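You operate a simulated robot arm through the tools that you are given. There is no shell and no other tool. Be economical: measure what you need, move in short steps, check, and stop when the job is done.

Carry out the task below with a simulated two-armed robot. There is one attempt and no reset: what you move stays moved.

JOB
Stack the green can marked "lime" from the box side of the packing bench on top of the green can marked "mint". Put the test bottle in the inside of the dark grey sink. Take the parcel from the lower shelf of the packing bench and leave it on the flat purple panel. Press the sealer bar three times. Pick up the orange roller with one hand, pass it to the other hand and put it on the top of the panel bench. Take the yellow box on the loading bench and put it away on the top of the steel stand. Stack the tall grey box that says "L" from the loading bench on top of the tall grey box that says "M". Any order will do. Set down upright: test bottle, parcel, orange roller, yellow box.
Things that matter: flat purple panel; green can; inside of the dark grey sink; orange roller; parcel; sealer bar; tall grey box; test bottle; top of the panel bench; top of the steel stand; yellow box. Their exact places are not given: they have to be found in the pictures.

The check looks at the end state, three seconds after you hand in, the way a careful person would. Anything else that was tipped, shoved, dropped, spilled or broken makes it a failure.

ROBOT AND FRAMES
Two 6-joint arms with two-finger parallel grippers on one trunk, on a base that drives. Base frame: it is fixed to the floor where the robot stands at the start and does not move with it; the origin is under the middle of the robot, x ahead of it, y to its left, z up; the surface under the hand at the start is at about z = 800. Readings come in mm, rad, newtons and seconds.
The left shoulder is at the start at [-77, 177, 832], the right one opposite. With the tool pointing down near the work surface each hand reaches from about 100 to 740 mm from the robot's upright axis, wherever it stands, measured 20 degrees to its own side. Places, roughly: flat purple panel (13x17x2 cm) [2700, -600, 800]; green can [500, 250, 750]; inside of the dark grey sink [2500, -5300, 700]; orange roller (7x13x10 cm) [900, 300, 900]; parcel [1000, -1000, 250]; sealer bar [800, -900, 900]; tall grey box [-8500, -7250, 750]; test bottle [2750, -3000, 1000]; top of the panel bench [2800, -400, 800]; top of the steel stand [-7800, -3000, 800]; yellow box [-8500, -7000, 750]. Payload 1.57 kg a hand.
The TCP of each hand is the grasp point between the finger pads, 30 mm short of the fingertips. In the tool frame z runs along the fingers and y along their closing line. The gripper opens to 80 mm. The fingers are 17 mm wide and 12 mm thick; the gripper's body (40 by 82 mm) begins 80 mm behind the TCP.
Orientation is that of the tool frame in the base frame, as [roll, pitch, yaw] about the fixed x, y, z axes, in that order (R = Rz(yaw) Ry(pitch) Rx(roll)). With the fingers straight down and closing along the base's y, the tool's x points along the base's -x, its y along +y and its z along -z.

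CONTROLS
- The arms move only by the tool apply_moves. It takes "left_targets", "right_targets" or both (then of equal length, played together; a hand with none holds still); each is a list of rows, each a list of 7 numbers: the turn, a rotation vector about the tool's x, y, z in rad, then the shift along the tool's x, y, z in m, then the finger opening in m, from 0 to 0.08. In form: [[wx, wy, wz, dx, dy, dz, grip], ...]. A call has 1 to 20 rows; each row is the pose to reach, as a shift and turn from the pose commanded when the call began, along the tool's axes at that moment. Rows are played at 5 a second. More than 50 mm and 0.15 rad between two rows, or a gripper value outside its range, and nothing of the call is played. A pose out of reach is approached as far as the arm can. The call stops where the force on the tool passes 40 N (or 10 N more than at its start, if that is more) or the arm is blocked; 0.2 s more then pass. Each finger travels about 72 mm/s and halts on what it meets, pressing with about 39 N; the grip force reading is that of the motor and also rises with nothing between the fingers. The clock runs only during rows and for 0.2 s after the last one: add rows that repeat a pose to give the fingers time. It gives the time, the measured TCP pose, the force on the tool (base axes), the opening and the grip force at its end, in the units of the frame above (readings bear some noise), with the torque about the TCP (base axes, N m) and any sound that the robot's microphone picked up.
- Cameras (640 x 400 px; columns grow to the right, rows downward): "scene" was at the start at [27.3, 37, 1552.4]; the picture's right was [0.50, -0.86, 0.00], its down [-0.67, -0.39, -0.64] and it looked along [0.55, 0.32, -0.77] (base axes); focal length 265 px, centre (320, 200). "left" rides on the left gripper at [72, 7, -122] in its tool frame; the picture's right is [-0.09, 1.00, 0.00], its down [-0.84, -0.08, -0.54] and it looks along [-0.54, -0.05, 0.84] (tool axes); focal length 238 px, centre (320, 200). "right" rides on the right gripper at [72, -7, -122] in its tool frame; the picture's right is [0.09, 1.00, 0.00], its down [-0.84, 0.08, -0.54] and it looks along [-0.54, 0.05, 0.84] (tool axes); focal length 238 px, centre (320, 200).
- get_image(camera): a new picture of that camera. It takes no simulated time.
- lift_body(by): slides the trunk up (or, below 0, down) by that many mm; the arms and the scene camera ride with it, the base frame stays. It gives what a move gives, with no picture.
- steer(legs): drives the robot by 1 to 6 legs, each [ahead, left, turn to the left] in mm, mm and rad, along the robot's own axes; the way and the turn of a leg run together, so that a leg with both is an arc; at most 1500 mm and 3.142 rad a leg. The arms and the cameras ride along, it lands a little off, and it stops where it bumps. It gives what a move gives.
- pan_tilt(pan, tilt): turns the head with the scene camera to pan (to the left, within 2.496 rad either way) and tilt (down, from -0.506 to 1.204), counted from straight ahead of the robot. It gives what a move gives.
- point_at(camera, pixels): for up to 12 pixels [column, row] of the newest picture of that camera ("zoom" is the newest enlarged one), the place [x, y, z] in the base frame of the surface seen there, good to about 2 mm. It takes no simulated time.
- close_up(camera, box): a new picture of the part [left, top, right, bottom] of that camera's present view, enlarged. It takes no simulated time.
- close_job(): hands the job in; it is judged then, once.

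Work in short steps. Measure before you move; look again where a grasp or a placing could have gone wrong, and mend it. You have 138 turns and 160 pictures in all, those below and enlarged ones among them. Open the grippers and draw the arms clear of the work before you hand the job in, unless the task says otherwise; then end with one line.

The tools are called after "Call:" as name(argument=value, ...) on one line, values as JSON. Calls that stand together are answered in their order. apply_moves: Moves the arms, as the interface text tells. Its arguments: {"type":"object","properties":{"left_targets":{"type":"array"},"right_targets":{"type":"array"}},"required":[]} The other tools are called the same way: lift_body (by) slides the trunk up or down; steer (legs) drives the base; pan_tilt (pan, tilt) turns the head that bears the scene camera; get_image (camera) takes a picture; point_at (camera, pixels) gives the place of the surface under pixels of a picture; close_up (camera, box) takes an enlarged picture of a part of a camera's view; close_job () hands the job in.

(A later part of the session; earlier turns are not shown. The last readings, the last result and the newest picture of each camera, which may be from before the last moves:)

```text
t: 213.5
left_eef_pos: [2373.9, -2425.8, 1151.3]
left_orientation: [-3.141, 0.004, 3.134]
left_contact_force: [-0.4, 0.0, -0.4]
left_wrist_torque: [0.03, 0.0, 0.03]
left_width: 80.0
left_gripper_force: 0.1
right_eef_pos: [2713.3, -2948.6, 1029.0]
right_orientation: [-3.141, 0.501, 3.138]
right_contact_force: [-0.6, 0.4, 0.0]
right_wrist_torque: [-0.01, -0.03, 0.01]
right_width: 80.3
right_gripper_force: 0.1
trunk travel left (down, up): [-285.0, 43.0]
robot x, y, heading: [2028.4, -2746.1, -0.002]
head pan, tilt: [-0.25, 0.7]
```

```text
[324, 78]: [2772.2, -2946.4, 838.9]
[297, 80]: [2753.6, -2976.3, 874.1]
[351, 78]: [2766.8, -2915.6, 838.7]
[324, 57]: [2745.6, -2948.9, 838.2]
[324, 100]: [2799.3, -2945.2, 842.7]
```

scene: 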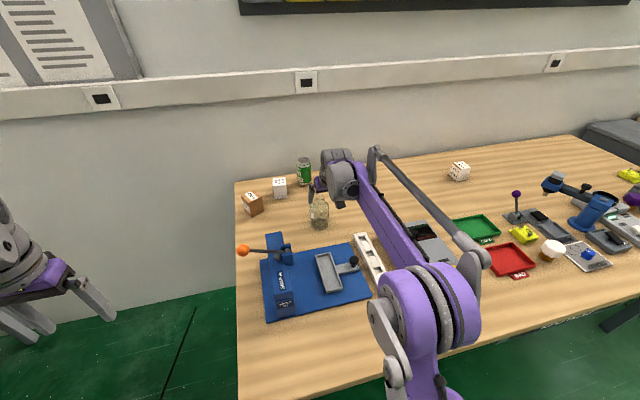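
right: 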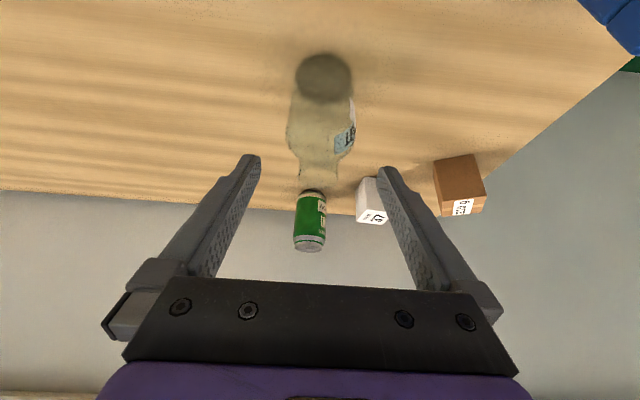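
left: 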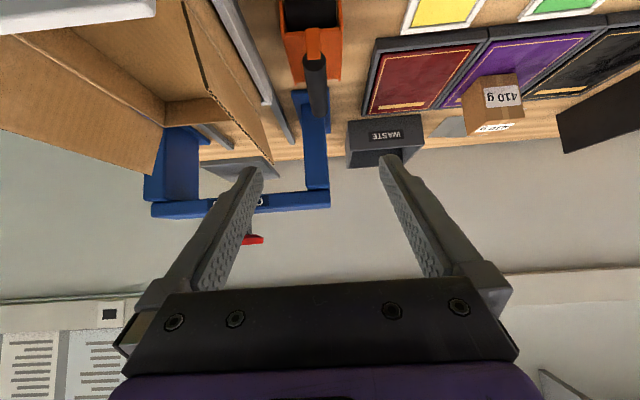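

Centre ≈ (2772.5,-2947). I go in along the fingers and close.

Call:
apply_moves(right_targets=[[0, 0, 0, 0.001, 0.0015, 0.04, 0.08], [0, 0, 0, 0.002, 0.0015, 0.08, 0.08], [0, 0, 0, 0.003, 0.0015, 0.11, 0.08], [0, 0, 0, 0.0032, 0.0015, 0.1304, 0.08], [0, 0, 0, 0.0032, 0.0015, 0.1304, 0.08], [0, 0, 0, 0.0032, 0.0015, 0.1304, 0.06], [0, 0, 0, 0.0032, 0.0015, 0.1304, 0.05], [0, 0, 0, 0.0032, 0.0015, 0.1304, 0.05]])

Call:
get_image(camera="right")

```text
t: 215.3
left_eef_pos: [2373.2, -2426.2, 1150.8]
left_orientation: [-3.141, 0.006, 3.135]
left_contact_force: [0.1, 0.0, 0.1]
left_wrist_torque: [-0.02, -0.01, 0.0]
left_width: 80.1
left_gripper_force: 0.0
right_eef_pos: [2771.6, -2948.0, 914.1]
right_orientation: [3.141, 0.501, 3.138]
right_contact_force: [-1.1, 0.6, 0.1]
right_wrist_torque: [-0.01, 0.02, 0.01]
right_width: 70.1
right_gripper_force: 39.3
trunk travel left (down, up): [-285.0, 43.0]
robot x, y, heading: [2027.0, -2746.4, -0.003]
head pan, tilt: [-0.25, 0.7]
```

```text
68 pictures are left
```

right: 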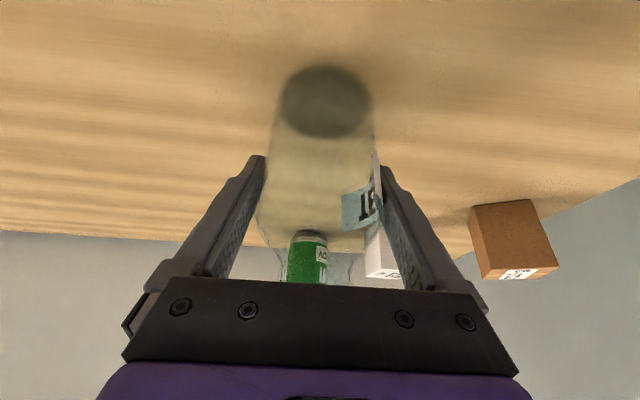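

Gripped at 70 mm. I lift straight up 150 mm, then draw it back 250 mm.

Call:
apply_moves(right_targets=[[0, 0, 0, -0.0096, 0, -0.0176, 0.05], [0, 0, 0, -0.024, 0, -0.044, 0.05], [0, 0, 0, -0.048, 0, -0.088, 0.05], [0, 0, 0, -0.072, 0, -0.1317, 0.05], [0, 0, 0, -0.032, 0, -0.1535, 0.05], [0, 0, 0, 0.008, 0, -0.1755, 0.05], [0, 0, 0, 0.048, 0, -0.197, 0.05], [0, 0, 0, 0.088, 0, -0.219, 0.05], [0, 0, 0, 0.128, 0, -0.241, 0.05], [0, 0, 0, 0.147, 0, -0.2517, 0.05], [0, 0, 0, 0.147, 0, -0.2517, 0.05]])

Call:
get_image(camera="right")

Call:
get_image(camera="scene")

```text
refused: row 3 steps farther than a row can; nothing moved
```

```text
67 pictures are left
```

right: 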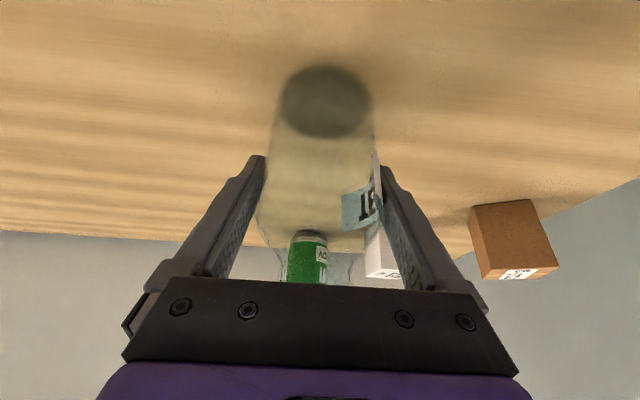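

```text
66 pictures are left
```

scene: 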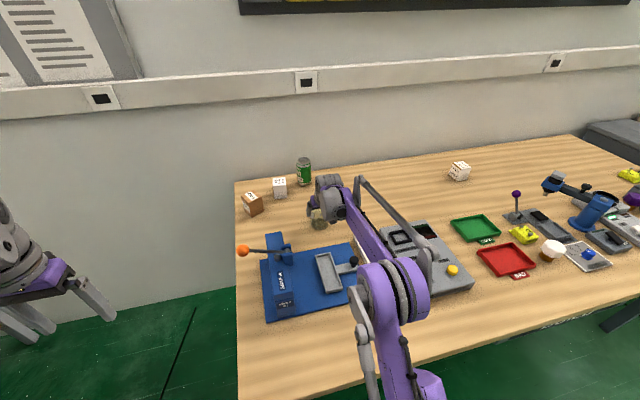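

One step was just over 50 mm; I resend with finer rows.

Call:
apply_moves(right_targets=[[0, 0, 0, -0.0096, 0, -0.0176, 0.05], [0, 0, 0, -0.024, 0, -0.044, 0.05], [0, 0, 0, -0.042, 0, -0.077, 0.05], [0, 0, 0, -0.06, 0, -0.11, 0.05], [0, 0, 0, -0.072, 0, -0.1317, 0.05], [0, 0, 0, -0.032, 0, -0.1535, 0.05], [0, 0, 0, 0.008, 0, -0.1755, 0.05], [0, 0, 0, 0.048, 0, -0.197, 0.05], [0, 0, 0, 0.088, 0, -0.219, 0.05], [0, 0, 0, 0.128, 0, -0.241, 0.05], [0, 0, 0, 0.147, 0, -0.2517, 0.05], [0, 0, 0, 0.147, 0, -0.2517, 0.05]])

Call:
get_image(camera="right")

```text
t: 217.9
left_eef_pos: [2373.9, -2424.9, 1150.6]
left_orientation: [-3.141, 0.002, 3.134]
left_contact_force: [0.5, 0.3, 0.1]
left_wrist_torque: [-0.02, 0.01, -0.04]
left_width: 80.3
left_gripper_force: 0.2
right_eef_pos: [2523.0, -2945.7, 1063.7]
right_orientation: [3.138, 0.502, 3.138]
right_contact_force: [-0.1, 0.0, -1.6]
right_wrist_torque: [0.02, -0.02, 0.02]
right_width: 70.3
right_gripper_force: 38.9
trunk travel left (down, up): [-285.0, 43.0]
robot x, y, heading: [2024.5, -2743.6, -0.003]
head pan, tilt: [-0.25, 0.7]
```

```text
65 pictures are left
```

right: 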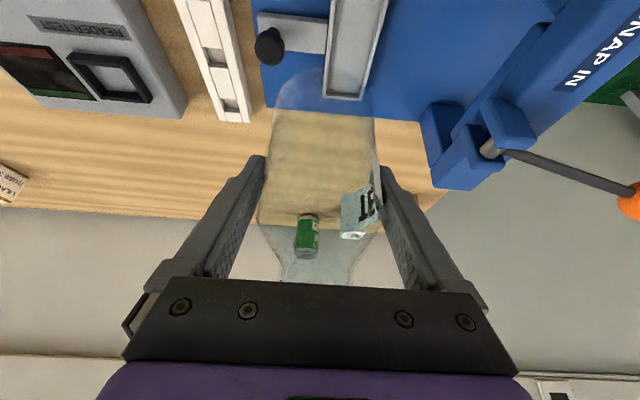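

Bottle held upright. I back off and slide right along the benches toward the sink.

Call:
steer(legs=[[-500, 0, 0], [0, -1500, 0], [0, -800, 0]])

Call:
pan_tilt(pan=-0.2, tilt=0.5)

Call:
get_image(camera="scene")

```text
t: 240.5
left_eef_pos: [1846.8, -4699.7, 1151.2]
left_orientation: [3.141, 0.004, 3.111]
left_contact_force: [-0.7, -0.4, -0.2]
left_wrist_torque: [-0.01, 0.01, 0.01]
left_width: 80.2
left_gripper_force: 0.1
right_eef_pos: [1984.7, -5222.2, 1064.0]
right_orientation: [3.139, 0.5, 3.116]
right_contact_force: [-0.2, 0.5, -1.3]
right_wrist_torque: [-0.02, -0.03, 0.02]
right_width: 69.9
right_gripper_force: 39.0
trunk travel left (down, up): [-285.0, 43.0]
robot x, y, heading: [1491.6, -5011.8, -0.027]
head pan, tilt: [-0.25, 0.7]
```

```text
t: 241.2
left_eef_pos: [1846.2, -4698.8, 1151.1]
left_orientation: [3.141, 0.004, 3.112]
left_contact_force: [-1.0, -0.3, -0.2]
left_wrist_torque: [0.03, -0.01, -0.01]
left_width: 80.1
left_gripper_force: 0.0
right_eef_pos: [1983.9, -5221.9, 1062.9]
right_orientation: [3.138, 0.501, 3.117]
right_contact_force: [-0.5, -0.9, -0.8]
right_wrist_torque: [-0.01, 0.01, 0.02]
right_width: 69.7
right_gripper_force: 39.0
trunk travel left (down, up): [-285.0, 43.0]
robot x, y, heading: [1487.6, -5009.6, -0.025]
head pan, tilt: [-0.201, 0.499]
```

```text
64 pictures are left
```

scene: 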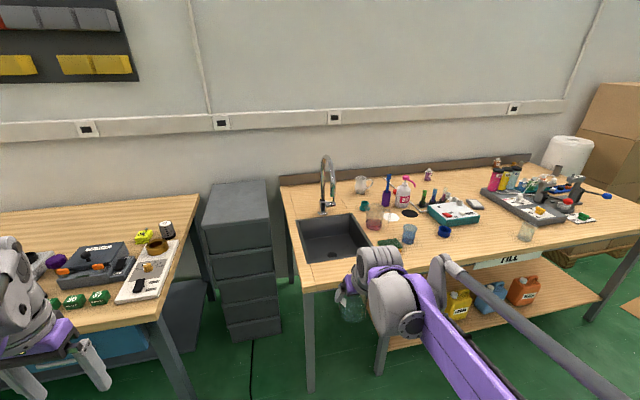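

The dark grey sink is at (333,238). I enlarge and measure rim and floor, plus the tap.

Call:
close_up(camera="scene", box=[270, 140, 430, 290])

Call:
point_at(camera="zoom", pixels=[[110, 210], [285, 190], [130, 330], [320, 290], [200, 270], [250, 260], [170, 300], [150, 170], [160, 50], [350, 225], [90, 380], [350, 335]])

```text
2.67 times, centred on (350, 215) of scene
```

zoom: 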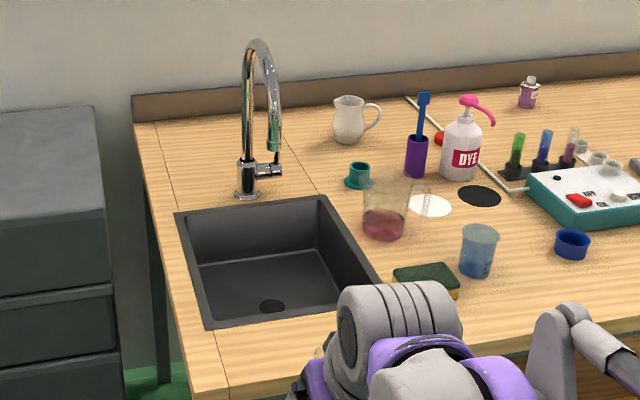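

```text
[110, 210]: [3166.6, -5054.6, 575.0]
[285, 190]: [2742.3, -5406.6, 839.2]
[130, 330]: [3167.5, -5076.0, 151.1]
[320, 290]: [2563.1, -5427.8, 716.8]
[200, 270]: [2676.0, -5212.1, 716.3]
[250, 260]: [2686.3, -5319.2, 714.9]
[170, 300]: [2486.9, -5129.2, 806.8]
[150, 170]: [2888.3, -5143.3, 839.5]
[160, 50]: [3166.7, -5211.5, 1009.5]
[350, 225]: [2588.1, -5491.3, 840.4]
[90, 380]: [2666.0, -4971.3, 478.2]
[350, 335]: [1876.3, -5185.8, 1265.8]
```

I measure the sink rim corners, tap spout and front edge more precisely.

Call:
point_at(camera="zoom", pixels=[[176, 214], [324, 198], [207, 328], [335, 318], [272, 140], [250, 100], [275, 170], [205, 385], [272, 305], [240, 300], [310, 255], [380, 215]])

```text
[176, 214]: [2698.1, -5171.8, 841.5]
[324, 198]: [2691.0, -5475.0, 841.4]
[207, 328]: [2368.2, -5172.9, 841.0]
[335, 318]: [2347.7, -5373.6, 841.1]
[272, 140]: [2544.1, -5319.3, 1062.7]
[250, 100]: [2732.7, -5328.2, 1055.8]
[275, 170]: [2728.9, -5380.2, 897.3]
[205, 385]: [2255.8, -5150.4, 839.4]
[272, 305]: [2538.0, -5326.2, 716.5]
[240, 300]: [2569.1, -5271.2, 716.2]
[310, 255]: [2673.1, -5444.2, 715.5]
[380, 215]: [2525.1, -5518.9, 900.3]
```

Sink floor z≈716, rim x 2358–2695, y −5172…−5475; the tap spout ends at (2544,−5319,1063). I'll place the bottle at about (2490,−5245). I drive close, stopping short of the spout.

Call:
steer(legs=[[0, -36, 0.026], [450, 0, 0]])

Call:
pan_tilt(pan=-0.3, tilt=0.8)

Call:
get_image(camera="scene")

```text
t: 244.6
left_eef_pos: [2301.4, -4730.6, 1150.9]
left_orientation: [3.141, 0.003, 3.129]
left_contact_force: [0.0, 0.1, -0.2]
left_wrist_torque: [-0.01, 0.0, -0.02]
left_width: 80.1
left_gripper_force: 0.0
right_eef_pos: [2446.8, -5249.9, 1065.2]
right_orientation: [3.14, 0.5, 3.134]
right_contact_force: [0.9, -0.8, -1.3]
right_wrist_torque: [-0.01, 0.03, -0.01]
right_width: 69.8
right_gripper_force: 39.0
trunk travel left (down, up): [-285.0, 43.0]
robot x, y, heading: [1949.2, -5047.8, -0.009]
head pan, tilt: [-0.201, 0.499]
```

```text
t: 245.4
left_eef_pos: [2301.5, -4730.8, 1150.6]
left_orientation: [-3.141, 0.003, 3.13]
left_contact_force: [0.6, 0.3, 0.1]
left_wrist_torque: [0.02, 0.0, 0.01]
left_width: 80.0
left_gripper_force: 0.0
right_eef_pos: [2447.7, -5250.6, 1063.1]
right_orientation: [3.139, 0.501, 3.131]
right_contact_force: [1.7, 0.0, -0.5]
right_wrist_torque: [0.0, 0.02, -0.02]
right_width: 69.6
right_gripper_force: 38.8
trunk travel left (down, up): [-285.0, 43.0]
robot x, y, heading: [1951.1, -5046.7, -0.01]
head pan, tilt: [-0.3, 0.799]
```

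```text
62 pictures are left
```

scene: 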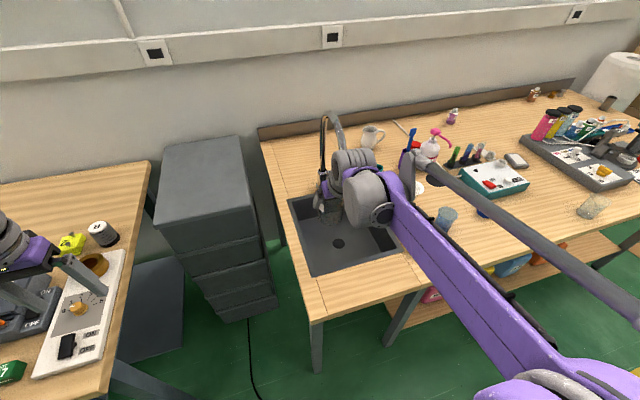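

I look with the right camera at the sink and tap before lowering.

Call:
get_image(camera="right")

Call:
point_at(camera="scene", pixels=[[290, 200], [312, 275], [338, 243], [322, 150], [330, 118], [395, 245], [322, 185]])

```text
61 pictures are left
```

right: 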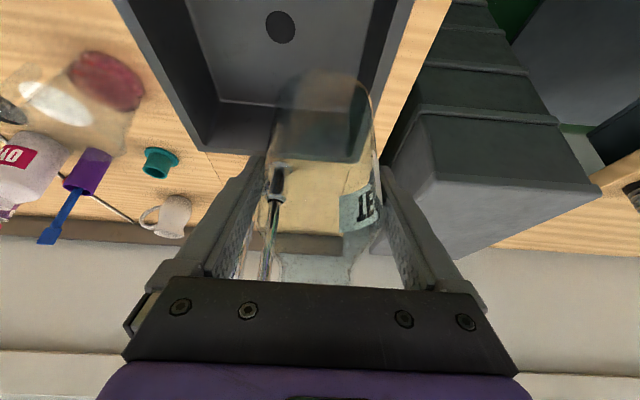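

```text
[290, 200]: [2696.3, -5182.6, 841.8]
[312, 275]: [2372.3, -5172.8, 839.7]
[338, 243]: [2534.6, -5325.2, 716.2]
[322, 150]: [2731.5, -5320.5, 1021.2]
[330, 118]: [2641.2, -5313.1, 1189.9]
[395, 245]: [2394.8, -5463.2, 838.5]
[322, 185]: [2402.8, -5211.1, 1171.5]
```

Clear: spout is beyond x=2544. I lower the bottle into the sink at (2478,−5270), to ~14 mm above the floor.

Call:
apply_moves(right_targets=[[0, 0, 0, 0.01, -0.005, 0.032, 0.05], [0, 0, 0, 0.0235, -0.01, 0.066, 0.05], [0, 0, 0, 0.038, -0.015, 0.1, 0.05], [0, 0, 0, 0.0525, -0.0195, 0.135, 0.05], [0, 0, 0, 0.067, -0.0195, 0.17, 0.05], [0, 0, 0, 0.0825, -0.0195, 0.205, 0.05], [0, 0, 0, 0.0982, -0.0195, 0.2427, 0.05], [0, 0, 0, 0.0982, -0.0195, 0.2427, 0.05]])

Call:
get_image(camera="right")

Call:
close_up(camera="scene", box=[250, 100, 450, 300])

```text
t: 247.2
left_eef_pos: [2302.0, -4730.6, 1151.0]
left_orientation: [-3.141, 0.003, 3.13]
left_contact_force: [-0.1, 0.0, -0.1]
left_wrist_torque: [0.03, -0.04, 0.01]
left_width: 79.9
left_gripper_force: 0.1
right_eef_pos: [2478.2, -5270.9, 805.1]
right_orientation: [3.141, 0.499, 3.132]
right_contact_force: [0.2, 0.0, -0.1]
right_wrist_torque: [0.0, 0.0, -0.01]
right_width: 69.7
right_gripper_force: 39.4
trunk travel left (down, up): [-285.0, 43.0]
robot x, y, heading: [1955.8, -5049.2, -0.011]
head pan, tilt: [-0.3, 0.799]
```

```text
60 pictures are left
```

right: 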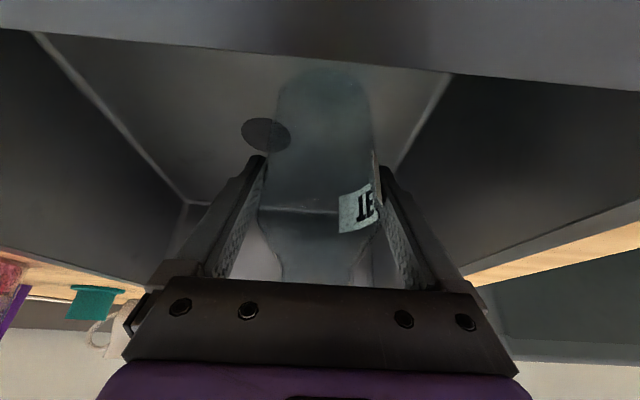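

```text
2.00 times, centred on (350, 200) of scene
```

zoom: 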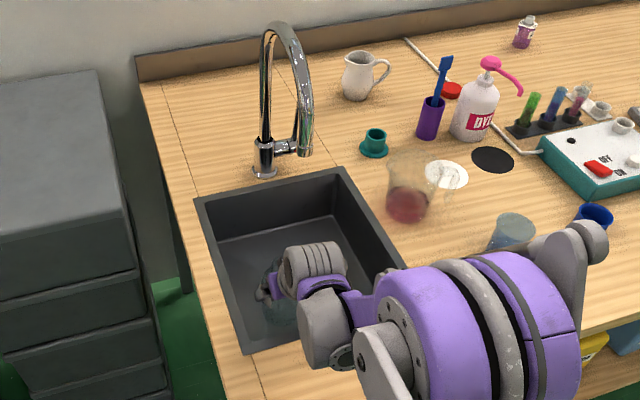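

Inside the basin with clearance. I lower the last ~15 mm gently.

Call:
apply_moves(right_targets=[[0, 0, 0, 0.0034, 0, 0.0061, 0.05], [0, 0, 0, 0.0053, 0, 0.0097, 0.05], [0, 0, 0, 0.0065, 0, 0.0119, 0.05], [0, 0, 0, 0.0074, 0, 0.0136, 0.05], [0, 0, 0, 0.0081, 0, 0.0149, 0.05]])

```text
t: 248.4
left_eef_pos: [2299.3, -4729.4, 1151.6]
left_orientation: [3.139, 0.005, 3.128]
left_contact_force: [0.7, -0.1, 0.3]
left_wrist_torque: [-0.01, 0.03, 0.01]
left_width: 80.1
left_gripper_force: 0.0
right_eef_pos: [2477.8, -5270.5, 788.5]
right_orientation: [-3.142, 0.505, 3.134]
right_contact_force: [1.2, -1.3, 22.6]
right_wrist_torque: [0.34, -0.03, 0.13]
right_width: 69.6
right_gripper_force: 39.7
trunk travel left (down, up): [-285.0, 43.0]
robot x, y, heading: [1951.7, -5050.0, -0.01]
head pan, tilt: [-0.3, 0.799]
```

On the floor (22.6 N). I ease 1 mm, open, and withdraw along the fingers.

Call:
apply_moves(right_targets=[[0, 0, 0, -0.0005, 0, -0.0009, 0.05], [0, 0, 0, -0.0005, 0, -0.0009, 0.07], [0, 0, 0, -0.0005, 0, -0.0009, 0.08], [0, 0, 0, -0.0005, 0, -0.0009, 0.08], [0, 0, 0, -0.0005, 0, -0.03, 0.08], [0, 0, 0, -0.0005, 0, -0.07, 0.08], [0, 0, 0, -0.0005, 0, -0.11, 0.08], [0, 0, 0, -0.0005, 0, -0.155, 0.08], [0, 0, 0, -0.0005, 0, -0.2, 0.08]])

Call:
get_image(camera="right")

```text
t: 250.4
left_eef_pos: [2300.3, -4730.2, 1150.7]
left_orientation: [-3.142, 0.005, 3.129]
left_contact_force: [-0.6, 0.3, 0.1]
left_wrist_torque: [0.0, -0.01, -0.03]
left_width: 80.1
left_gripper_force: 0.0
right_eef_pos: [2382.3, -5269.3, 959.2]
right_orientation: [-3.141, 0.502, 3.133]
right_contact_force: [0.0, -1.1, -0.1]
right_wrist_torque: [-0.02, 0.01, -0.02]
right_width: 79.9
right_gripper_force: 0.2
trunk travel left (down, up): [-285.0, 43.0]
robot x, y, heading: [1951.9, -5047.5, -0.004]
head pan, tilt: [-0.3, 0.799]
```

```text
58 pictures are left
```

right: 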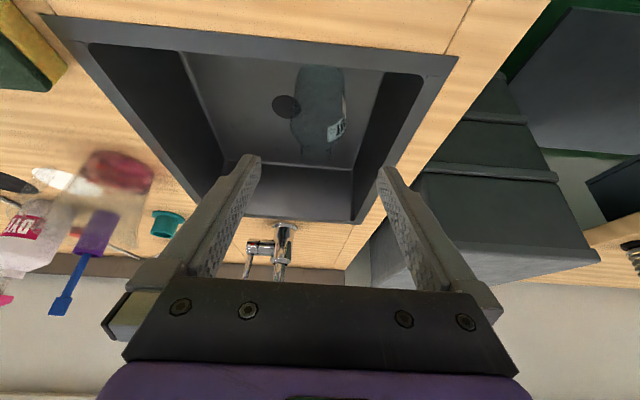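

The bottle stands upright in the sink. I retract the right hand, back off and turn to face −x to survey the long way to the loading bench.

Call:
apply_moves(right_targets=[[0, 0.05, 0, -0.006, 0.004, -0.036, 0.08], [0, 0.12, 0, -0.012, 0.008, -0.072, 0.08], [0, 0.19, 0, -0.018, 0.013, -0.108, 0.08], [0, 0.26, 0, -0.025, 0.019, -0.144, 0.08], [0, 0.34, 0, -0.031, 0.027, -0.18, 0.08], [0, 0.42, 0, -0.037, 0.034, -0.215, 0.08], [0, 0.5, 0, -0.0434, 0.041, -0.251, 0.08]])

Call:
steer(legs=[[-550, 0, 0], [0, 0, 3.14]])

Call:
pan_tilt(pan=0, tilt=0.3)

Call:
get_image(camera="scene")

```text
t: 252.0
left_eef_pos: [2300.5, -4729.8, 1150.7]
left_orientation: [3.141, 0.005, 3.128]
left_contact_force: [-0.1, 0.3, -0.5]
left_wrist_torque: [0.0, 0.0, 0.02]
left_width: 79.9
left_gripper_force: 0.1
right_eef_pos: [2298.8, -5225.9, 1202.8]
right_orientation: [-3.141, 0.0, 3.132]
right_contact_force: [0.0, 1.2, 0.4]
right_wrist_torque: [0.02, -0.01, -0.01]
right_width: 80.0
right_gripper_force: 0.1
trunk travel left (down, up): [-285.0, 43.0]
robot x, y, heading: [1949.0, -5049.8, -0.007]
head pan, tilt: [-0.3, 0.799]
```

```text
t: 262.6
left_eef_pos: [1071.0, -5375.0, 1150.9]
left_orientation: [-3.141, 0.002, 0.023]
left_contact_force: [-0.3, 0.4, 0.2]
left_wrist_torque: [-0.01, 0.01, -0.01]
left_width: 80.2
left_gripper_force: 0.1
right_eef_pos: [1055.9, -4877.8, 1201.5]
right_orientation: [-3.142, 0.001, 0.029]
right_contact_force: [-0.1, 0.0, -0.8]
right_wrist_torque: [0.03, 0.02, 0.0]
right_width: 79.8
right_gripper_force: 0.1
trunk travel left (down, up): [-285.0, 43.0]
robot x, y, heading: [1407.3, -5040.8, -3.115]
head pan, tilt: [-0.3, 0.799]
```

```text
t: 263.5
left_eef_pos: [1070.8, -5375.7, 1151.6]
left_orientation: [-3.141, 0.005, 0.024]
left_contact_force: [0.1, 0.5, -0.1]
left_wrist_torque: [0.03, 0.02, 0.02]
left_width: 79.6
left_gripper_force: 0.1
right_eef_pos: [1056.4, -4880.0, 1202.2]
right_orientation: [3.142, 0.003, 0.028]
right_contact_force: [0.5, 0.2, 0.6]
right_wrist_torque: [0.02, 0.0, 0.01]
right_width: 80.1
right_gripper_force: 0.0
trunk travel left (down, up): [-285.0, 43.0]
robot x, y, heading: [1407.9, -5048.9, -3.113]
head pan, tilt: [0.0, 0.3]
```

```text
57 pictures are left
```

scene: 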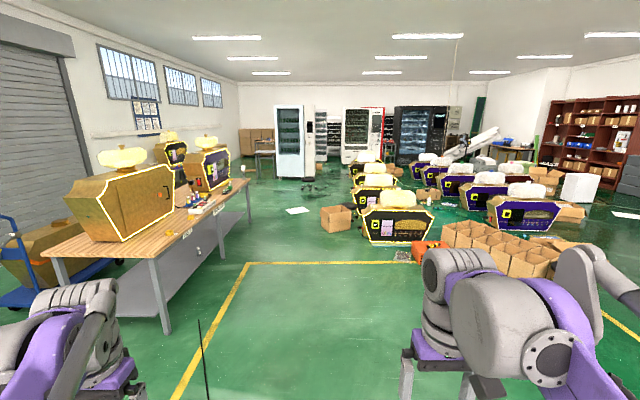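

I measure the lane: left bench corner/legs, cardboard box (336,217), crates (395,225), and distant items.

Call:
point_at(camera="scene", pixels=[[166, 330], [250, 220], [336, 230], [372, 243], [410, 262], [297, 211], [307, 185], [355, 210], [262, 178], [280, 178], [245, 265], [350, 180]])

Call:
close_up(camera="scene", box=[230, 90, 450, 250])

```text
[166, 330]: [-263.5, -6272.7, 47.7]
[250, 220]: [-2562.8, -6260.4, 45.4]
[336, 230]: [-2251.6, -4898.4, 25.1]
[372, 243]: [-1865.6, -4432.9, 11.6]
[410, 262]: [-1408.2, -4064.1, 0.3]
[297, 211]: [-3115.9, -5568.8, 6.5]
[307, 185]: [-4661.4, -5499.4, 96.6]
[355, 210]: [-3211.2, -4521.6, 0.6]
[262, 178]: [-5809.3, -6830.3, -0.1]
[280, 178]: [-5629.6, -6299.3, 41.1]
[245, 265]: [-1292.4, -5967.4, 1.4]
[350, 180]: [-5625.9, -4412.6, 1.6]
```

```text
2.50 times, centred on (340, 170) of scene
```

zoom: 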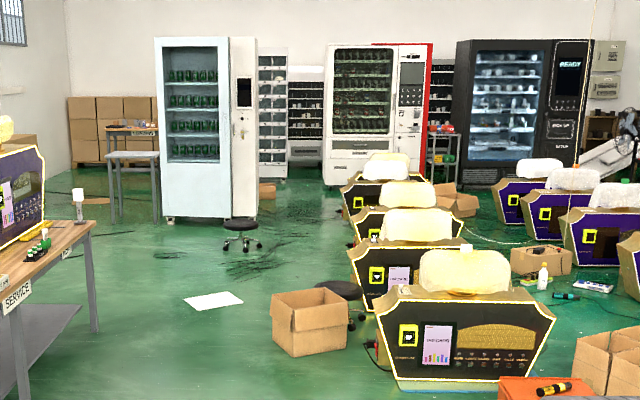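

Lane centre is y≈−5680 between the left bench (y −6260) and the carton (y −4900). I slide there and drive ahead to about x=−2500.

Call:
steer(legs=[[0, 0, -0.028], [0, 630, 0], [1500, 0, 0], [1500, 0, 0], [900, 0, 0]])

Call:
pan_tilt(pan=0, tilt=0.3)

Call:
get_image(camera="scene")

```text
t: 288.0
left_eef_pos: [-2778.1, -6013.9, 1151.4]
left_orientation: [3.141, 0.003, 0.02]
left_contact_force: [-0.1, 0.0, 0.2]
left_wrist_torque: [-0.01, 0.03, -0.01]
left_width: 80.1
left_gripper_force: 0.2
right_eef_pos: [-2789.1, -5519.0, 1202.4]
right_orientation: [-3.142, 0.002, 0.023]
right_contact_force: [-0.7, -0.5, -0.3]
right_wrist_torque: [0.01, 0.02, -0.01]
right_width: 79.9
right_gripper_force: 0.0
trunk travel left (down, up): [-285.0, 43.0]
robot x, y, heading: [-2439.8, -5685.2, -3.119]
head pan, tilt: [0.0, 0.3]
```

```text
t: 288.6
left_eef_pos: [-2776.6, -6015.2, 1151.1]
left_orientation: [3.141, 0.004, 0.02]
left_contact_force: [0.0, -0.4, 0.1]
left_wrist_torque: [0.03, 0.01, -0.02]
left_width: 80.0
left_gripper_force: 0.0
right_eef_pos: [-2789.1, -5518.6, 1200.5]
right_orientation: [3.141, 0.002, 0.023]
right_contact_force: [0.0, -0.7, 0.1]
right_wrist_torque: [-0.01, 0.01, 0.0]
right_width: 79.9
right_gripper_force: 0.1
trunk travel left (down, up): [-285.0, 43.0]
robot x, y, heading: [-2439.8, -5684.1, -3.122]
head pan, tilt: [0.0, 0.3]
```

```text
55 pictures are left
```

scene: 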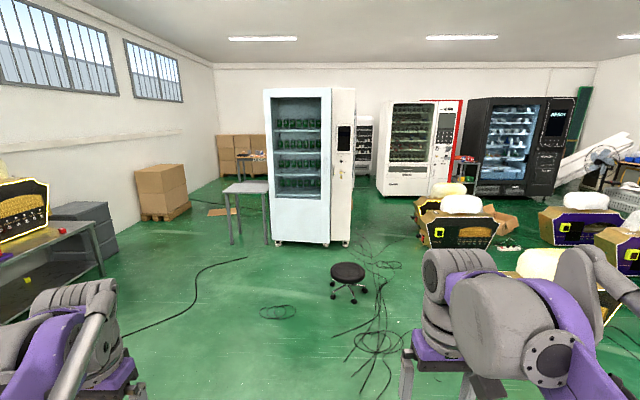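

Call:
point_at(camera="scene", pixels=[[275, 243], [330, 245], [240, 243], [230, 190], [347, 300], [160, 215], [185, 208], [210, 210], [240, 165], [275, 310], [400, 195], [100, 265]])

Call:
close_up(camera="scene", box=[120, 110, 480, 300])

```text
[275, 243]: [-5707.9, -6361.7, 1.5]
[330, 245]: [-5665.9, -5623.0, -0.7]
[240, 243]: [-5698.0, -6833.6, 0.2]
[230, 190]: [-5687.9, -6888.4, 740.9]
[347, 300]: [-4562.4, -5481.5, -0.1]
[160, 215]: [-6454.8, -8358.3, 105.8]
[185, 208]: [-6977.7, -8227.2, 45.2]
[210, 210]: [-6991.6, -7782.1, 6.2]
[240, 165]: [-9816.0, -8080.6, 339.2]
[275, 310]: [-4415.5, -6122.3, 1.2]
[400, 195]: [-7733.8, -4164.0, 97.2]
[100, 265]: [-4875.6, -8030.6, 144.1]
```

```text
1.78 times, centred on (300, 205) of scene
```

zoom: 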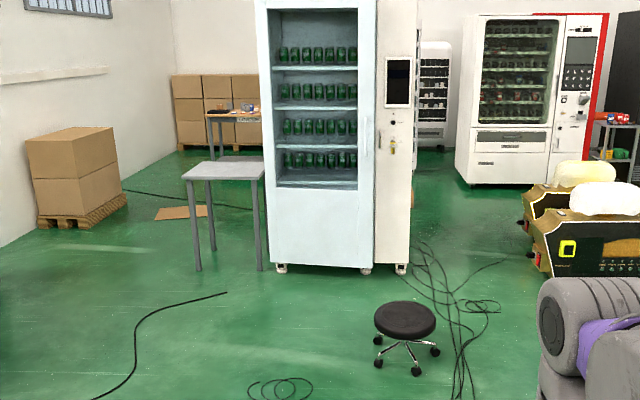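

Left aisle (y≈−7000…−8000) leads straight to the loading bench. I steer around the paper at (−3116,−5569) and the bench corner, diagonally left.

Call:
steer(legs=[[0, 0, -0.02], [450, 250, 0], [900, 750, 0]])

Call:
pan_tilt(pan=0.3, tilt=0.4)

Call:
get_image(camera="scene")

```text
t: 298.5
left_eef_pos: [-4129.2, -7010.0, 1150.9]
left_orientation: [-3.141, 0.003, -0.003]
left_contact_force: [-0.3, 0.0, -0.1]
left_wrist_torque: [-0.01, 0.0, -0.01]
left_width: 80.0
left_gripper_force: 0.1
right_eef_pos: [-4130.8, -6513.5, 1201.1]
right_orientation: [-3.141, 0.002, -0.001]
right_contact_force: [0.0, 0.2, 1.0]
right_wrist_torque: [-0.02, -0.01, 0.04]
right_width: 79.9
right_gripper_force: 0.1
trunk travel left (down, up): [-285.0, 43.0]
robot x, y, heading: [-3778.2, -6690.8, -3.144]
head pan, tilt: [0.0, 0.3]
```

```text
t: 299.3
left_eef_pos: [-4129.2, -7010.7, 1150.0]
left_orientation: [3.14, 0.004, -0.001]
left_contact_force: [0.2, 0.2, -0.2]
left_wrist_torque: [0.01, -0.04, 0.02]
left_width: 80.0
left_gripper_force: 0.0
right_eef_pos: [-4131.7, -6513.6, 1202.5]
right_orientation: [3.141, 0.003, 0.001]
right_contact_force: [-0.9, 0.6, 0.0]
right_wrist_torque: [-0.01, -0.03, 0.03]
right_width: 80.0
right_gripper_force: 0.1
trunk travel left (down, up): [-285.0, 43.0]
robot x, y, heading: [-3783.1, -6688.5, -3.142]
head pan, tilt: [0.3, 0.4]
```

```text
53 pictures are left
```

scene: 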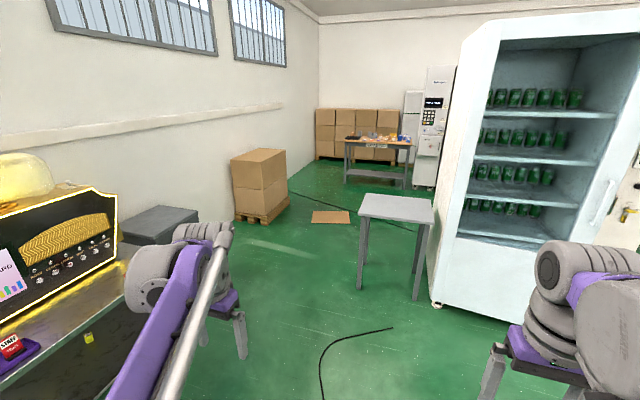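

Loading bench ahead at (378,150). I measure the aisle and bench.

Call:
point_at(camera="scene", pixels=[[360, 290], [360, 218], [288, 207], [265, 222], [312, 222], [350, 210], [347, 183], [403, 188], [348, 143], [410, 148], [420, 185], [190, 225]])

Call:
close_up(camera="scene", box=[290, 90, 470, 210])

```text
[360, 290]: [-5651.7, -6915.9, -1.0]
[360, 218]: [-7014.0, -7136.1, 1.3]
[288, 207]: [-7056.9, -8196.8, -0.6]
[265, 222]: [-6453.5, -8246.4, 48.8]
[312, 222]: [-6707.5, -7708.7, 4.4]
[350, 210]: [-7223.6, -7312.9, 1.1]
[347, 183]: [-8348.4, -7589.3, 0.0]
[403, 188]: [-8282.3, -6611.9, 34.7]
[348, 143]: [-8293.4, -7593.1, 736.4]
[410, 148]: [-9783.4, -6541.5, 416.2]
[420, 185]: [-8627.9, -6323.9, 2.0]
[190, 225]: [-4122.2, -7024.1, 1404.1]
```

```text
3.33 times, centred on (380, 150) of scene
```

zoom: 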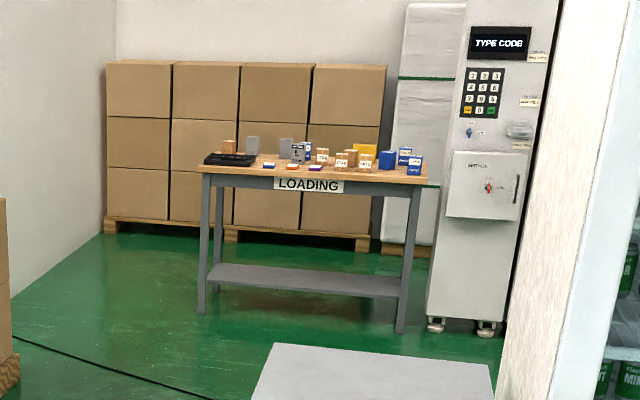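

The table and the left bench bound the aisle; I measure the left bench and the table's back before moving on.

Call:
point_at(camera="scene", pixels=[[115, 270], [20, 360], [120, 330], [150, 215], [125, 235], [433, 222], [365, 196], [416, 300], [196, 208], [100, 230]])

Call:
pan_tilt(pan=0.9, tilt=0.6)

Call:
get_image(camera="scene")

```text
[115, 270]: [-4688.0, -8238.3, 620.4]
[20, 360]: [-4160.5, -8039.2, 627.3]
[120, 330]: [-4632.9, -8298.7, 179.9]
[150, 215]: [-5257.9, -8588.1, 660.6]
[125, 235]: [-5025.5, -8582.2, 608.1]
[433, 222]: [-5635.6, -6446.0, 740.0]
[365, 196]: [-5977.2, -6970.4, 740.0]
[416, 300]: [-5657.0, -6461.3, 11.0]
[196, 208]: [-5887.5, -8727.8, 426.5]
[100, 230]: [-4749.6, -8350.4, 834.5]
```

```text
t: 300.3
left_eef_pos: [-4129.2, -7010.9, 1150.3]
left_orientation: [-3.142, 0.003, -0.001]
left_contact_force: [-0.1, -0.2, -0.1]
left_wrist_torque: [0.01, -0.03, 0.03]
left_width: 80.3
left_gripper_force: 0.2
right_eef_pos: [-4131.1, -6513.8, 1203.1]
right_orientation: [-3.141, 0.0, -0.001]
right_contact_force: [0.1, -1.0, 0.3]
right_wrist_torque: [-0.02, -0.04, 0.01]
right_width: 80.4
right_gripper_force: 0.0
trunk travel left (down, up): [-285.0, 43.0]
robot x, y, heading: [-3781.9, -6690.4, -3.142]
head pan, tilt: [0.901, 0.6]
```

```text
51 pictures are left
```

scene: 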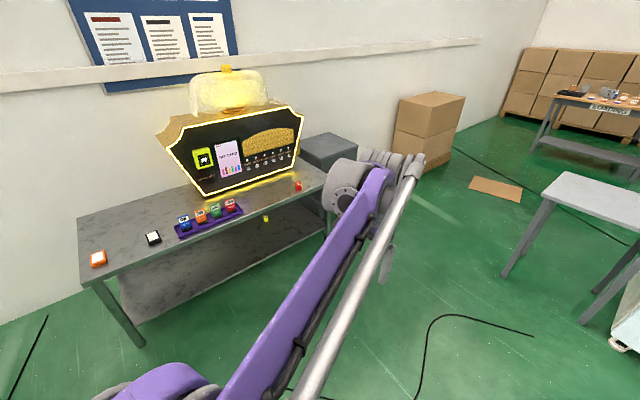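

Table top spans x −5640…−5980 to y −6970; sheet starts at x≈−6830. I go left to y≈−7290, ahead past the table, then right to y≈−6930.

Call:
steer(legs=[[0, 600, 0], [1500, 0, 0], [1110, 0, 0], [0, -360, 0]])

Call:
pan_tilt(pan=0, tilt=0.4)

Call:
get_image(camera="scene")

```text
t: 321.5
left_eef_pos: [-6717.3, -7239.6, 1150.4]
left_orientation: [-3.14, 0.002, 0.001]
left_contact_force: [-0.1, -0.8, 0.5]
left_wrist_torque: [0.05, -0.01, 0.03]
left_width: 79.8
left_gripper_force: 0.0
right_eef_pos: [-6718.6, -6742.8, 1201.6]
right_orientation: [3.142, 0.001, 0.0]
right_contact_force: [0.2, 0.9, -0.9]
right_wrist_torque: [0.0, 0.02, 0.01]
right_width: 80.2
right_gripper_force: 0.1
trunk travel left (down, up): [-285.0, 43.0]
robot x, y, heading: [-6370.0, -6916.9, -3.141]
head pan, tilt: [0.901, 0.6]
```

```text
t: 322.7
left_eef_pos: [-6716.3, -7240.7, 1150.7]
left_orientation: [3.141, 0.004, 0.0]
left_contact_force: [0.1, -0.4, 0.0]
left_wrist_torque: [0.01, -0.03, 0.01]
left_width: 79.9
left_gripper_force: 0.0
right_eef_pos: [-6719.0, -6743.0, 1202.4]
right_orientation: [3.141, 0.003, 0.0]
right_contact_force: [0.2, -0.5, 0.5]
right_wrist_torque: [-0.02, 0.02, 0.03]
right_width: 80.2
right_gripper_force: 0.0
trunk travel left (down, up): [-285.0, 43.0]
robot x, y, heading: [-6371.6, -6918.8, -3.148]
head pan, tilt: [0.0, 0.4]
```

```text
50 pictures are left
```

scene: 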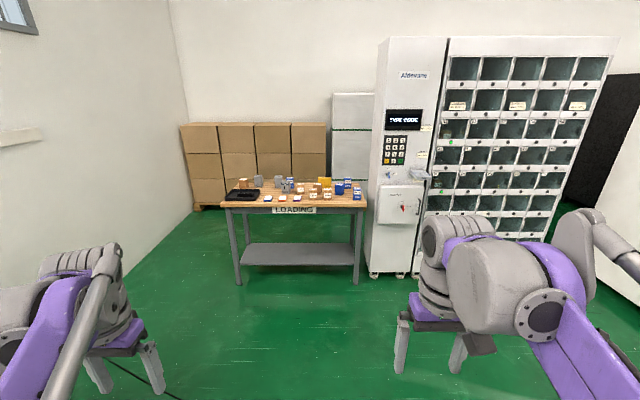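

I drive 1480 mm ahead to the loading bench and look at the boxes.

Call:
steer(legs=[[1480, 0, 0.006]])

Call:
pan_tilt(pan=0.25, tilt=0.75)

Call:
get_image(camera="scene")

Call:
close_up(camera="scene", box=[170, 130, 430, 290])

```text
t: 330.0
left_eef_pos: [-8183.0, -7269.6, 1150.1]
left_orientation: [-3.141, 0.003, 0.025]
left_contact_force: [0.0, -0.5, 0.4]
left_wrist_torque: [0.02, 0.01, 0.0]
left_width: 80.1
left_gripper_force: 0.1
right_eef_pos: [-8198.8, -6772.7, 1201.7]
right_orientation: [3.141, 0.001, 0.029]
right_contact_force: [-1.1, -0.2, 0.9]
right_wrist_torque: [0.01, 0.0, -0.02]
right_width: 80.2
right_gripper_force: 0.1
trunk travel left (down, up): [-285.0, 43.0]
robot x, y, heading: [-7848.2, -6937.3, -3.113]
head pan, tilt: [0.0, 0.4]
```

```text
t: 330.8
left_eef_pos: [-8183.5, -7270.3, 1151.1]
left_orientation: [3.14, 0.003, 0.025]
left_contact_force: [1.3, 0.8, 0.2]
left_wrist_torque: [-0.01, 0.05, 0.0]
left_width: 80.0
left_gripper_force: 0.1
right_eef_pos: [-8197.8, -6773.1, 1202.8]
right_orientation: [3.141, 0.001, 0.029]
right_contact_force: [-0.7, -0.4, 0.0]
right_wrist_torque: [-0.01, 0.01, -0.01]
right_width: 80.0
right_gripper_force: 0.1
trunk travel left (down, up): [-285.0, 43.0]
robot x, y, heading: [-7847.9, -6938.6, -3.114]
head pan, tilt: [0.25, 0.75]
```

```text
49 pictures are left
```

scene: 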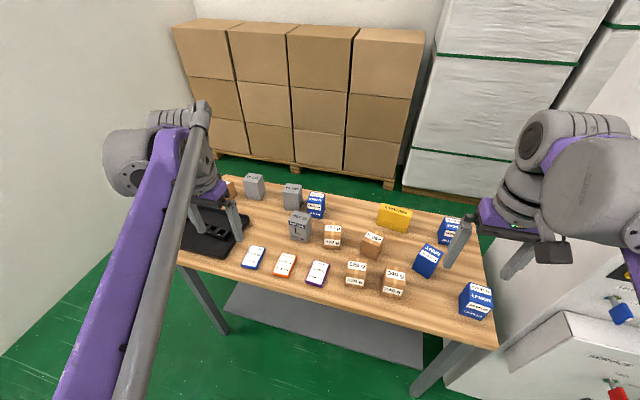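

```text
2.46 times, centred on (300, 210) of scene
```

zoom: 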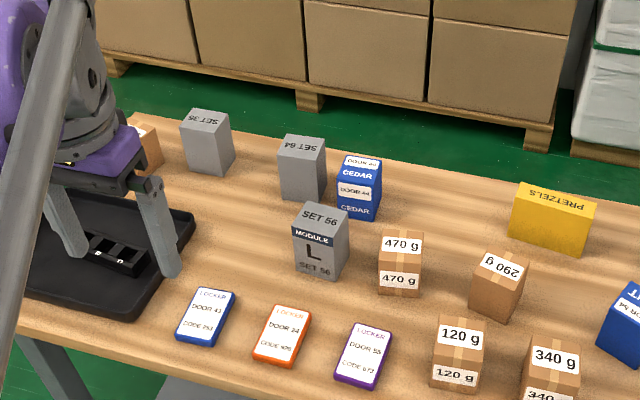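

L is at zoom (320,240); the two other grey boxes (SET 36 at (207,140), SET 84 at (302,165)) have their labels facing away. I measure everything.

Call:
point_at(camera="zoom", pixels=[[207, 120], [302, 147], [321, 215], [320, 255], [210, 170], [305, 195], [555, 200], [550, 235], [360, 165], [240, 215], [150, 180], [320, 280]])

Call:
get_image(camera="left")

```text
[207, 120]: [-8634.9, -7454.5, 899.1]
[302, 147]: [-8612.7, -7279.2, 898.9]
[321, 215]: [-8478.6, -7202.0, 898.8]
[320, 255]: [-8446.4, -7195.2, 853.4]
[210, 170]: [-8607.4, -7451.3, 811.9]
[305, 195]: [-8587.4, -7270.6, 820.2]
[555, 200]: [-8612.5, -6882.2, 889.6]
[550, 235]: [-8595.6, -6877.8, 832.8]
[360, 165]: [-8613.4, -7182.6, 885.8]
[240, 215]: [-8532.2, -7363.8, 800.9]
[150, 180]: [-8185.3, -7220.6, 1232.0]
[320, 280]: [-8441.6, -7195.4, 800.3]
```

```text
47 pictures are left
```

left: 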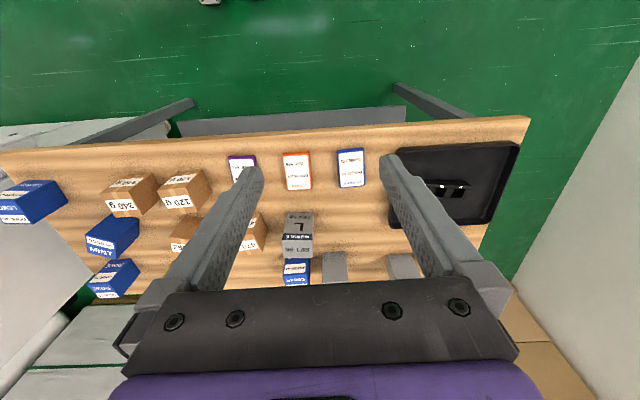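

Bench top z=800, grey boxes 100 mm tall. I drive to x≈−8030, y≈−7040 for reach.

Call:
steer(legs=[[0, 100, -0.028], [175, 0, 0]])

Call:
apply_moves(left_targets=[[0, 0, -0.145, -0.008, 0, 0, 0.08], [0, 0, -0.29, -0.016, 0, 0, 0.08], [0, 0, -0.435, -0.024, 0, 0, 0.08], [0, 0, -0.58, -0.032, 0, 0, 0.08], [0, 0, -0.725, -0.04, 0, 0, 0.08], [0, 0, -0.87, -0.048, 0, 0, 0.08], [0, 0, -1.015, -0.056, 0, 0, 0.08], [0, 0, -1.16, -0.064, 0, 0, 0.08], [0, 0, -1.305, -0.072, 0, 0, 0.08], [0, 0, -1.45, -0.08, 0, 0, 0.08], [0, 0, -1.595, -0.088, 0, 0, 0.08], [0, 0, -1.74, -0.096, 0, 0, 0.08], [0, 0, -1.885, -0.104, 0, 0, 0.08], [0, 0, -2.03, -0.112, 0, 0, 0.08], [0, 0, -2.175, -0.12, 0, 0, 0.08], [0, 0, -2.32, -0.128, 0, 0, 0.08], [0, 0, -2.465, -0.136, 0, 0, 0.08], [0, 0, -2.61, -0.144, 0, 0, 0.08]])

```text
t: 333.5
left_eef_pos: [-8368.1, -7356.9, 1151.9]
left_orientation: [3.141, 0.004, -0.005]
left_contact_force: [-0.2, 1.0, -0.5]
left_wrist_torque: [-0.04, -0.02, -0.02]
left_width: 79.8
left_gripper_force: 0.0
right_eef_pos: [-8368.5, -6860.7, 1201.5]
right_orientation: [-3.141, 0.001, -0.001]
right_contact_force: [-0.2, 0.7, 0.0]
right_wrist_torque: [-0.01, 0.02, 0.0]
right_width: 79.8
right_gripper_force: 0.1
trunk travel left (down, up): [-285.0, 43.0]
robot x, y, heading: [-8021.1, -7041.6, 3.139]
head pan, tilt: [0.25, 0.75]
```

```text
t: 337.3
left_eef_pos: [-8512.2, -7355.5, 1151.6]
left_orientation: [-3.138, -0.004, 2.608]
left_contact_force: [0.3, 0.5, 1.8]
left_wrist_torque: [-0.02, 0.01, -0.02]
left_width: 80.0
left_gripper_force: 0.1
right_eef_pos: [-8369.4, -6860.3, 1201.8]
right_orientation: [3.14, 0.001, -0.001]
right_contact_force: [0.2, -0.3, 0.5]
right_wrist_torque: [0.02, 0.0, 0.02]
right_width: 80.1
right_gripper_force: 0.1
trunk travel left (down, up): [-285.0, 43.0]
robot x, y, heading: [-8021.3, -7037.1, 3.14]
head pan, tilt: [0.25, 0.75]
```

Wrist turned 150°. I move it out over the far side so its camera looks back at the hidden faces.

Call:
apply_moves(left_targets=[[0, 0, 0, 0.03, -0.001, 0.026, 0.08], [0, 0, 0, 0.06, -0.002, 0.052, 0.08], [0, 0, 0, 0.09, -0.002, 0.078, 0.08], [0, 0, 0, 0.12, -0.003, 0.104, 0.08], [0, 0, 0, 0.15, -0.004, 0.13, 0.08], [0, 0, 0, 0.175, -0.005, 0.16, 0.08], [0, 0, 0, 0.201, -0.005, 0.19, 0.08], [0, 0, 0, 0.201, -0.005, 0.19, 0.08]])

Call:
get_image(camera="left")

```text
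t: 339.1
left_eef_pos: [-8686.2, -7258.6, 962.0]
left_orientation: [-3.139, -0.002, 2.602]
left_contact_force: [0.2, -0.3, -0.5]
left_wrist_torque: [-0.01, 0.05, -0.04]
left_width: 80.0
left_gripper_force: 0.1
right_eef_pos: [-8367.3, -6860.9, 1203.6]
right_orientation: [-3.14, 0.002, -0.002]
right_contact_force: [1.3, -0.1, -0.4]
right_wrist_torque: [0.03, 0.01, -0.02]
right_width: 79.9
right_gripper_force: 0.0
trunk travel left (down, up): [-285.0, 43.0]
robot x, y, heading: [-8022.5, -7039.9, 3.135]
head pan, tilt: [0.25, 0.75]
```

```text
46 pictures are left
```

left: 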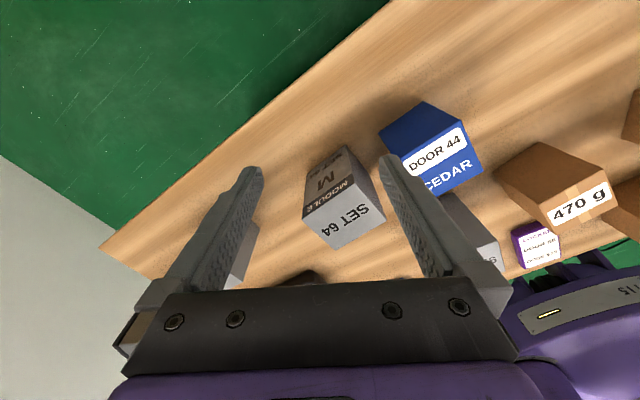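

SET 64 is MODULE M. I measure its top face corners here.

Call:
close_up(camera="left", box=[290, 130, 400, 260])

Call:
point_at(camera="zoom", pixels=[[125, 258], [295, 165], [370, 285], [210, 365], [250, 265], [180, 120], [245, 310], [335, 225]])

```text
3.08 times, centred on (345, 195) of left
```

zoom: 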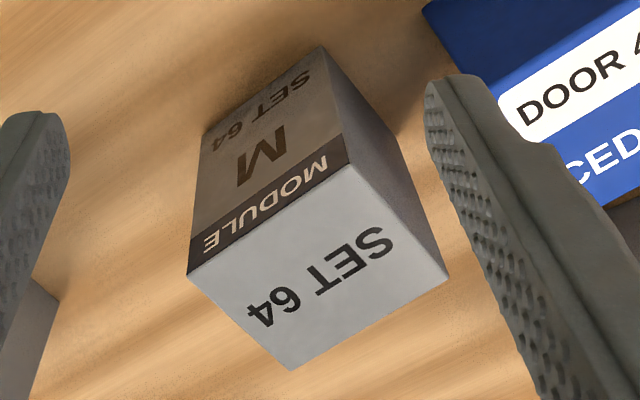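

```text
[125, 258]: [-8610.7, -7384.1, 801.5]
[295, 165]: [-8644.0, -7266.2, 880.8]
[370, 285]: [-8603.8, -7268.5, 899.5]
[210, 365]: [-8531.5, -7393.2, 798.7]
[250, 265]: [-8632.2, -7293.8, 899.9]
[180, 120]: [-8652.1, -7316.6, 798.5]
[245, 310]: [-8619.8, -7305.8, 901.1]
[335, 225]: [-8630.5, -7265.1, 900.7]
```

M: centre (−8617,−7279), about 51 (x) × 63 (y), top 900. I turn the hand so it closes along x and hover over L.

Call:
apply_moves(left_targets=[[0, 0, 0.13, -0.019, 0.02, -0.01, 0.08], [0, 0, 0.26, -0.038, 0.04, -0.02, 0.08], [0, 0, 0.39, -0.058, 0.06, -0.03, 0.08], [0, 0, 0.52, -0.077, 0.08, -0.038, 0.08], [0, 0, 0.65, -0.096, 0.1, -0.038, 0.08], [0, 0, 0.78, -0.115, 0.12, -0.038, 0.08], [0, 0, 0.91, -0.134, 0.14, -0.038, 0.08], [0, 0, 1.035, -0.1535, 0.1603, -0.038, 0.08], [0, 0, 1.035, -0.1535, 0.1603, -0.038, 0.08]])

Call:
get_image(camera="left")

```text
t: 341.1
left_eef_pos: [-8476.1, -7198.8, 999.5]
left_orientation: [-3.14, 0.001, 1.567]
left_contact_force: [0.6, 0.3, -0.1]
left_wrist_torque: [0.02, -0.02, 0.0]
left_width: 79.9
left_gripper_force: 0.1
right_eef_pos: [-8368.2, -6860.7, 1201.4]
right_orientation: [-3.141, -0.001, -0.003]
right_contact_force: [-0.1, -0.6, 0.4]
right_wrist_torque: [0.0, -0.02, -0.01]
right_width: 80.1
right_gripper_force: 0.1
trunk travel left (down, up): [-285.0, 43.0]
robot x, y, heading: [-8021.6, -7034.9, 3.134]
head pan, tilt: [0.25, 0.75]
```

```text
44 pictures are left
```

left: 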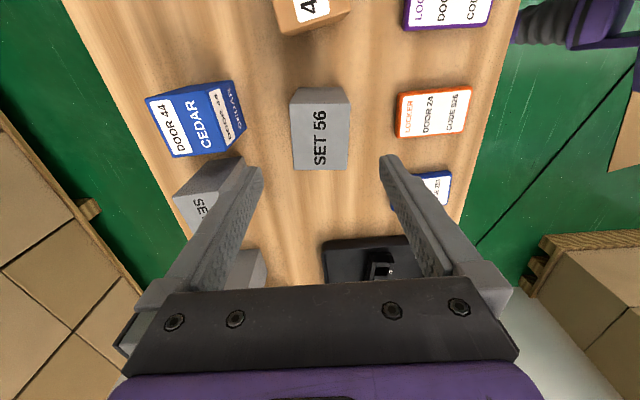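

L's top face is at (321,130). I measure its corners.

Call:
point_at(camera="left", pixels=[[295, 106], [346, 105], [295, 167], [346, 167], [320, 137], [240, 85], [310, 92], [296, 137], [345, 137]])

```text
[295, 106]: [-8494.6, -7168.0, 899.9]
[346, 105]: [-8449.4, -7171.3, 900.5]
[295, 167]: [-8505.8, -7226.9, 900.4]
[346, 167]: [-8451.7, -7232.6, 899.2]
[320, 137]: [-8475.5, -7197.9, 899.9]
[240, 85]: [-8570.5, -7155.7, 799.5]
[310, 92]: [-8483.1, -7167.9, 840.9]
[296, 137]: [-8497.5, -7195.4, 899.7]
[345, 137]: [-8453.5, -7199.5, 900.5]
```

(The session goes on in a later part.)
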